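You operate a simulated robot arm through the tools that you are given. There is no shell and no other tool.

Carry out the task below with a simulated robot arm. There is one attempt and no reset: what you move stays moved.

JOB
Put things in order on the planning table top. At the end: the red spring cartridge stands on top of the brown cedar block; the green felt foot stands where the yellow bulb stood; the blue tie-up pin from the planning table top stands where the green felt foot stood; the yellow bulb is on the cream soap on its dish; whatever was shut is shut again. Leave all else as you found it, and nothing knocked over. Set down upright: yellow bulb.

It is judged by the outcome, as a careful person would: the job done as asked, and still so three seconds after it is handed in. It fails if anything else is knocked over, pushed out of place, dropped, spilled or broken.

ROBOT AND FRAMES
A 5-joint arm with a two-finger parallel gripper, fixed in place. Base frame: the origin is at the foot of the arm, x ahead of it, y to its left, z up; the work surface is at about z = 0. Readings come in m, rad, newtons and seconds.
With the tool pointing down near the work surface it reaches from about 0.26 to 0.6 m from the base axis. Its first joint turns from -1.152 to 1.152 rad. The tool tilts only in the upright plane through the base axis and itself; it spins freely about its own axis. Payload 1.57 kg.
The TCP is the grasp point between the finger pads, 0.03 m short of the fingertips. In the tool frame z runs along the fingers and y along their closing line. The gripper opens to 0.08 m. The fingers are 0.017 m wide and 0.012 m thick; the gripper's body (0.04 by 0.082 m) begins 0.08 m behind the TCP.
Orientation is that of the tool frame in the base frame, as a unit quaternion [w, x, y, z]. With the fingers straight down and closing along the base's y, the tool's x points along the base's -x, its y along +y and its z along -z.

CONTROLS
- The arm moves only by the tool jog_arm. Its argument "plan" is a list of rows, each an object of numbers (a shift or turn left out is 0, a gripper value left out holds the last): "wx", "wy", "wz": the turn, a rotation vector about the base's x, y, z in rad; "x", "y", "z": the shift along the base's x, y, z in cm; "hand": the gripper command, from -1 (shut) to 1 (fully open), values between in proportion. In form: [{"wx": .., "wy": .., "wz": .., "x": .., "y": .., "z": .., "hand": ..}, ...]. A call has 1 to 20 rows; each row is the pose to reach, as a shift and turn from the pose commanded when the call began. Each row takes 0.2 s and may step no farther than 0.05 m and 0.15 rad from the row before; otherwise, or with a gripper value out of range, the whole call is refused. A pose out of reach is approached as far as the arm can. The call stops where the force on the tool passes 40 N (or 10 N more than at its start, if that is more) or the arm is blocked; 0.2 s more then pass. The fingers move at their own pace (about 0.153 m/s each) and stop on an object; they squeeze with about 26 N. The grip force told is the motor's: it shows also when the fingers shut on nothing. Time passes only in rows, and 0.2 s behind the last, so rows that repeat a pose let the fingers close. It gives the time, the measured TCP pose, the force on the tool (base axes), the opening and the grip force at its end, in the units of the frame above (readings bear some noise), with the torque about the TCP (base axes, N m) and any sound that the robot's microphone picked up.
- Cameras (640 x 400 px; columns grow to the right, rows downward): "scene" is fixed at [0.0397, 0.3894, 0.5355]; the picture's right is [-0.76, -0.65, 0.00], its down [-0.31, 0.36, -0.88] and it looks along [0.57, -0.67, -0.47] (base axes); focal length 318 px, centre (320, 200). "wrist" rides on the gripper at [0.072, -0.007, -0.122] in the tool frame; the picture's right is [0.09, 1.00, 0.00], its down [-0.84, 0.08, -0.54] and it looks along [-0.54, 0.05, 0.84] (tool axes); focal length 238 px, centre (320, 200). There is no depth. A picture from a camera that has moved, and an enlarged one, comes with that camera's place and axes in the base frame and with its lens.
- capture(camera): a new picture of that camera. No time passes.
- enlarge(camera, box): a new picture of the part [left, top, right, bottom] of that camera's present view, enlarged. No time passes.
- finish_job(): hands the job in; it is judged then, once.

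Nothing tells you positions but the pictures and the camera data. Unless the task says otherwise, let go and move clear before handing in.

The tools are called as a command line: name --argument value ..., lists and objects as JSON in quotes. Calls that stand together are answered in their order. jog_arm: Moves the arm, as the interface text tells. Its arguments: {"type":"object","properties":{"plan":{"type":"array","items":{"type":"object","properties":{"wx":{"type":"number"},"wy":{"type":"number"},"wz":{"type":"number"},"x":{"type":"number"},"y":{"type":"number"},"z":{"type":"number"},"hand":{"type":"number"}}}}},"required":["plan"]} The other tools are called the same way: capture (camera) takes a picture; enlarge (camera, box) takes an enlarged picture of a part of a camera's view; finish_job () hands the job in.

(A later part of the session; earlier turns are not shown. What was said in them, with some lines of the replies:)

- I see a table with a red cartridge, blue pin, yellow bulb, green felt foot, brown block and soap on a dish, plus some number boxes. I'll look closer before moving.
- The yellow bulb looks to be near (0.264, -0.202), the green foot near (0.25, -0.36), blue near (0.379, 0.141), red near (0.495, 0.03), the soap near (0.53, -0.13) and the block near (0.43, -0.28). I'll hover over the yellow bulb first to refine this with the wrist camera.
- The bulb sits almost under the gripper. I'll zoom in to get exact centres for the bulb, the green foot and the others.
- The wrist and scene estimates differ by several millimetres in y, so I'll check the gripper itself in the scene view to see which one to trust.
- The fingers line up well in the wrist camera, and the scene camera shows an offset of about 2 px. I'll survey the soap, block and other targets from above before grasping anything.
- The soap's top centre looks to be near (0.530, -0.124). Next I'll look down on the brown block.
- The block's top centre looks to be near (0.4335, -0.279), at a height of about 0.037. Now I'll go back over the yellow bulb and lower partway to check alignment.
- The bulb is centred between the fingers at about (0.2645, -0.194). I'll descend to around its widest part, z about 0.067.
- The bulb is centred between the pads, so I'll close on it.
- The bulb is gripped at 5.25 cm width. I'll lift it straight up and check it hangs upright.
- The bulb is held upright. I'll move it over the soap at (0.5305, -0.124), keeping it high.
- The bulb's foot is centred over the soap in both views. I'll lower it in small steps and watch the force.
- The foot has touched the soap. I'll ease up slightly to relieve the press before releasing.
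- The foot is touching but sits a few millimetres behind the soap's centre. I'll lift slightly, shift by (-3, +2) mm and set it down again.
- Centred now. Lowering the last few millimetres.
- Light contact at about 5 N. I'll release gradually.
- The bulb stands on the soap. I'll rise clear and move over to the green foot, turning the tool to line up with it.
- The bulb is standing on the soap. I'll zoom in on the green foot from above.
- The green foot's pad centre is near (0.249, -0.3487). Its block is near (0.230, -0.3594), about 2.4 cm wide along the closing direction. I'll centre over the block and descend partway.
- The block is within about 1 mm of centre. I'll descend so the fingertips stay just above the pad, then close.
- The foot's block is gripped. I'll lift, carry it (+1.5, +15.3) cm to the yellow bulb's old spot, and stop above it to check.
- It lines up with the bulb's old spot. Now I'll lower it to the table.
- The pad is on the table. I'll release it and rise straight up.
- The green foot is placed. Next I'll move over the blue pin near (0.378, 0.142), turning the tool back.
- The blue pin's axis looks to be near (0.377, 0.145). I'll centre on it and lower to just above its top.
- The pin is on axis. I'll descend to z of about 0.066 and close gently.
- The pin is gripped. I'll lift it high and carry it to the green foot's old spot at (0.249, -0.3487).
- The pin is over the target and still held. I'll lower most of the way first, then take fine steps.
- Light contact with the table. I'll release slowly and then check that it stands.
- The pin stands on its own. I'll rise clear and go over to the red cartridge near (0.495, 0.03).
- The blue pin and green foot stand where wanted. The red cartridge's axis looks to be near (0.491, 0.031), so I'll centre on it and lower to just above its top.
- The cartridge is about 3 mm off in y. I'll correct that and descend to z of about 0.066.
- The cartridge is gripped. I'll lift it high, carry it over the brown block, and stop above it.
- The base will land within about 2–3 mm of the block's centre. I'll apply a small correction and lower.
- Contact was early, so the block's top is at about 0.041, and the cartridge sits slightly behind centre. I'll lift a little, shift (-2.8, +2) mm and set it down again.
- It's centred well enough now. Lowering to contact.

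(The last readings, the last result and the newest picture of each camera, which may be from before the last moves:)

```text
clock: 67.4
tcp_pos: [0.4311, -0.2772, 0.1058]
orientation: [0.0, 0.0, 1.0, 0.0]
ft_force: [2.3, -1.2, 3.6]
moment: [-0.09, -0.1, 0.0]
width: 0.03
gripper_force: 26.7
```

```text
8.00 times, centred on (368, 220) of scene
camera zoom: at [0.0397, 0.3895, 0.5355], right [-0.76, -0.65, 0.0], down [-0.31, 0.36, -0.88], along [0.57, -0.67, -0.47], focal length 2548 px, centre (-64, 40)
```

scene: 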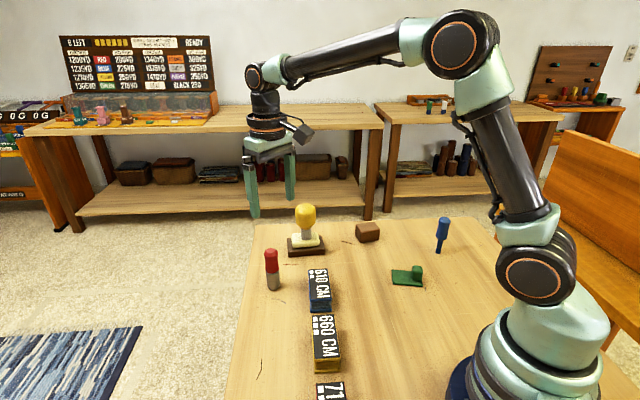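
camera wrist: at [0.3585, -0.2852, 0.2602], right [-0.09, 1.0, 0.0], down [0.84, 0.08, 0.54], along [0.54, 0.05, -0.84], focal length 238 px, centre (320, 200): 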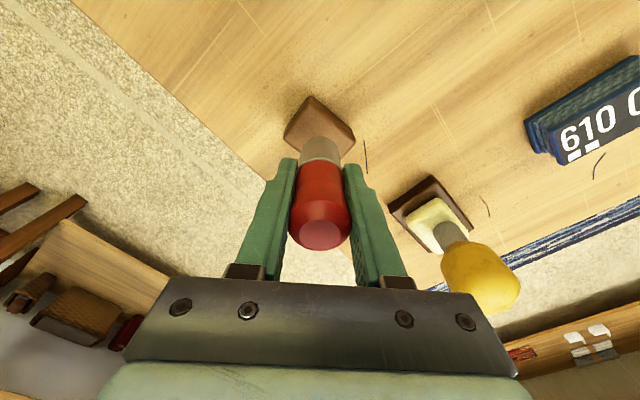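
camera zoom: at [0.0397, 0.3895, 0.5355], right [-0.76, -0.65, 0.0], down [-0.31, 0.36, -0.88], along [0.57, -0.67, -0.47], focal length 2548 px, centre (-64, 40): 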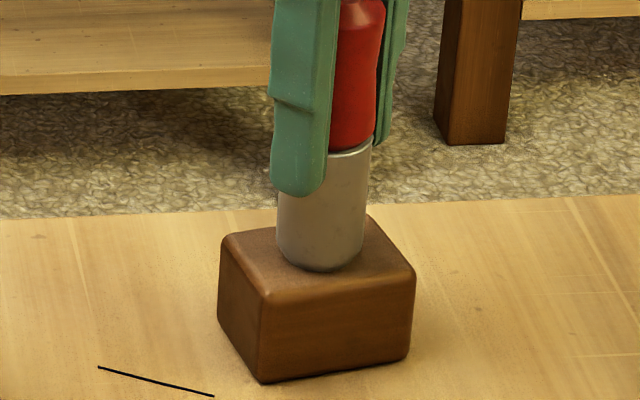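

Light contact, sitting upright on the block. I'll release slowly.

jog_arm --plan '[{"hand": -0.24}, {"hand": -0.2}, {"hand": -0.15}, {"hand": -0.05}, {"hand": 0.2}, {"hand": 0.6}, {"hand": 1}, {"hand": 1}]'

enlarge --camera "scene" --box '[320, 150, 420, 250]'

capture --camera "wrist"

```text
clock: 69.2
tcp_pos: [0.433, -0.2762, 0.1065]
orientation: [0.0, 0.0, 1.0, 0.0]
ft_force: [0.1, -0.1, -0.5]
moment: [-0.02, 0.02, 0.0]
width: 0.08
gripper_force: 0.0
```

```text
4.00 times, centred on (370, 200) of scene
camera zoom: at [0.0397, 0.3894, 0.5355], right [-0.76, -0.65, 0.0], down [-0.31, 0.36, -0.88], along [0.57, -0.67, -0.47], focal length 1274 px, centre (120, 200)
```

zoom: 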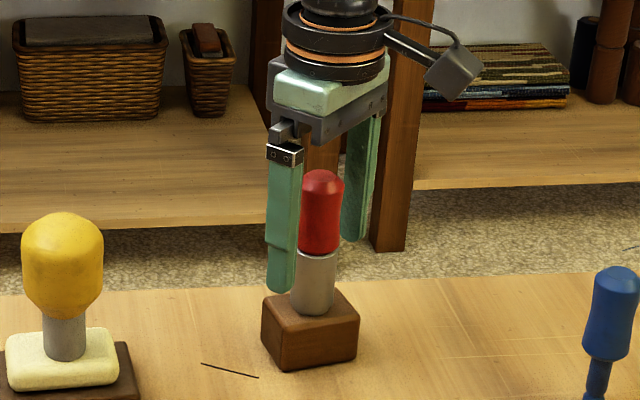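

```text
taken
camera wrist: at [0.359, -0.2828, 0.2285], right [-0.09, 1.0, 0.0], down [0.84, 0.08, 0.54], along [0.54, 0.05, -0.84], focal length 238 px, centre (320, 200)
```

wrist: 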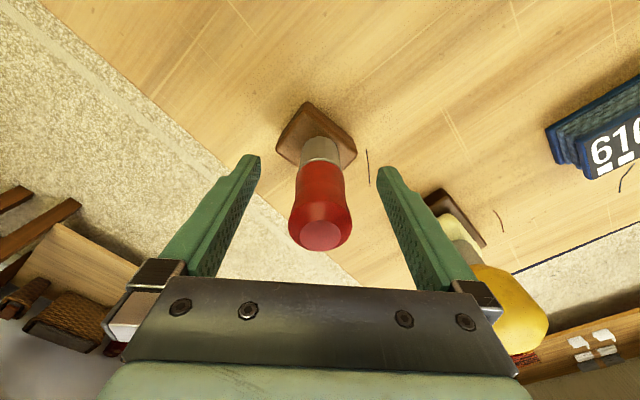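

The red cartridge stands on the block. I'll rise straight up, move clear and check everything.

jog_arm --plan '[{"z": 1.5}, {"z": 4}, {"z": 8}, {"z": 12}, {"z": 16}, {"z": 20}, {"x": -1.4, "y": 4, "z": 21.5}, {"x": -2.8, "y": 8, "z": 22}, {"x": -4.2, "y": 12, "z": 22}, {"x": -5.5, "y": 16, "z": 22}, {"x": -5.6, "y": 20, "z": 22}, {"x": -5.6, "y": 22, "z": 22}, {"x": -5.6, "y": 22, "z": 22}, {"x": -5.6, "y": 22, "z": 22}]'

capture --camera "scene"

capture --camera "wrist"

enlarge --camera "scene" --box '[240, 190, 400, 300]'

enlarge --camera "scene" --box '[340, 200, 480, 300]'

```text
clock: 72.2
tcp_pos: [0.3774, -0.0574, 0.3259]
orientation: [0.0, 0.0, 1.0, 0.0]
ft_force: [0.6, -0.1, -0.5]
moment: [-0.01, 0.01, 0.0]
width: 0.0801
gripper_force: 0.0
```

```text
taken
```

scene: 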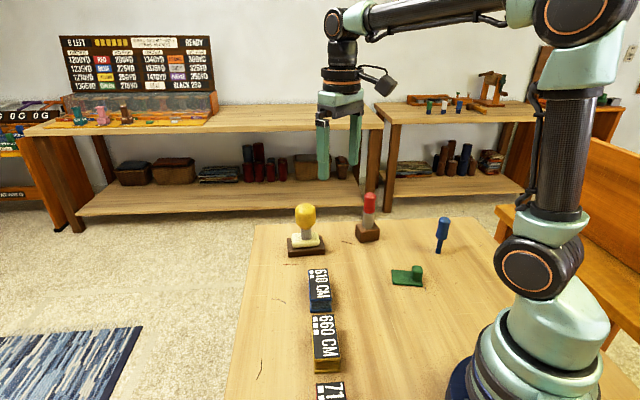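

```text
taken
camera wrist: at [0.3031, -0.0626, 0.4476], right [-0.09, 1.0, 0.0], down [0.84, 0.08, 0.54], along [0.54, 0.05, -0.84], focal length 238 px, centre (320, 200)
```

wrist: 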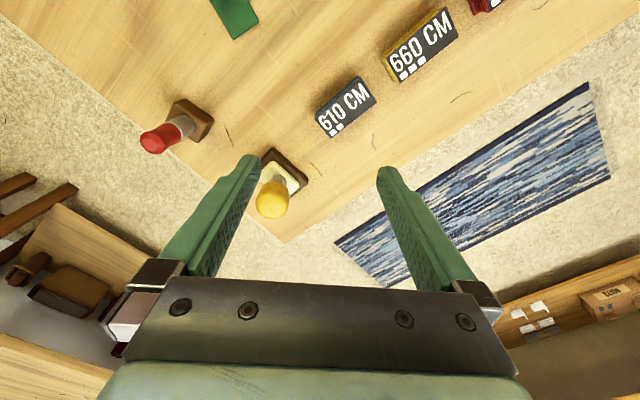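

```text
3.64 times, centred on (320, 245) of scene
camera zoom: at [0.0397, 0.3895, 0.5355], right [-0.76, -0.65, 0.0], down [-0.31, 0.36, -0.88], along [0.57, -0.67, -0.47], focal length 1158 px, centre (320, 36)
```

zoom: 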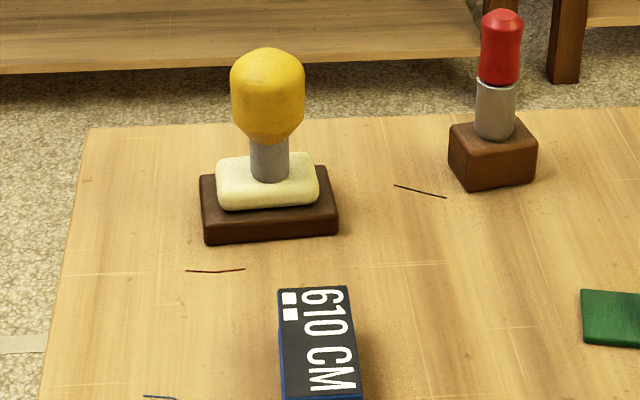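

```text
4.00 times, centred on (410, 250) of scene
camera zoom: at [0.0397, 0.3895, 0.5355], right [-0.76, -0.65, 0.0], down [-0.31, 0.36, -0.88], along [0.57, -0.67, -0.47], focal length 1274 px, centre (-40, 0)
```

zoom: 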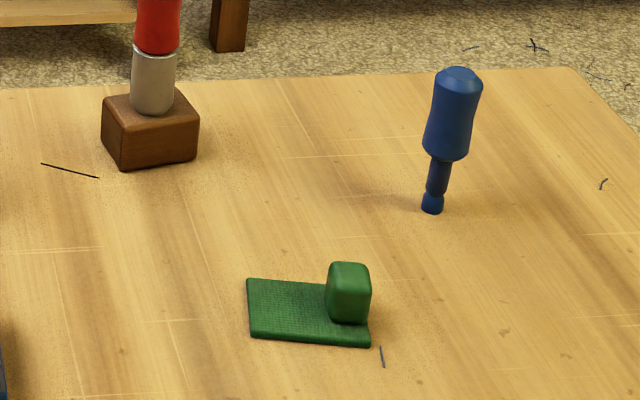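

The final check shows every part in place. The bulb stands upright on the soap, the red cartridge is on the cedar block, the green foot is on the bulb's old spot, and the blue pin is on the foot's old spot. Everything else looks untouched and nothing was opened, so with the arm clear I'm handing the job in.

finish_job

```text
The job is handed in.
```

The job is handed in. In the last pictures before I handed it in, everything was standing and the arm was clear:

- **Yellow bulb:** upright on the cream soap on its dish.
- **Green felt foot:** where the yellow bulb stood; its pad centre matches the bulb's old spot to within about a pixel in the scene picture.
- **Blue tie-up pin:** upright where the green felt foot stood, also matched to within about a pixel.
- **Red spring cartridge:** upright on top of the brown cedar block, within a few millimetres of its centre.

I opened nothing, so there was nothing to shut again. The number boxes, soap dish and other items look as they were at the start, and nothing was knocked over. I set the bulb and the cartridge down twice each to centre them better. Those contacts were light and neither the dish nor the block appears to have shifted.
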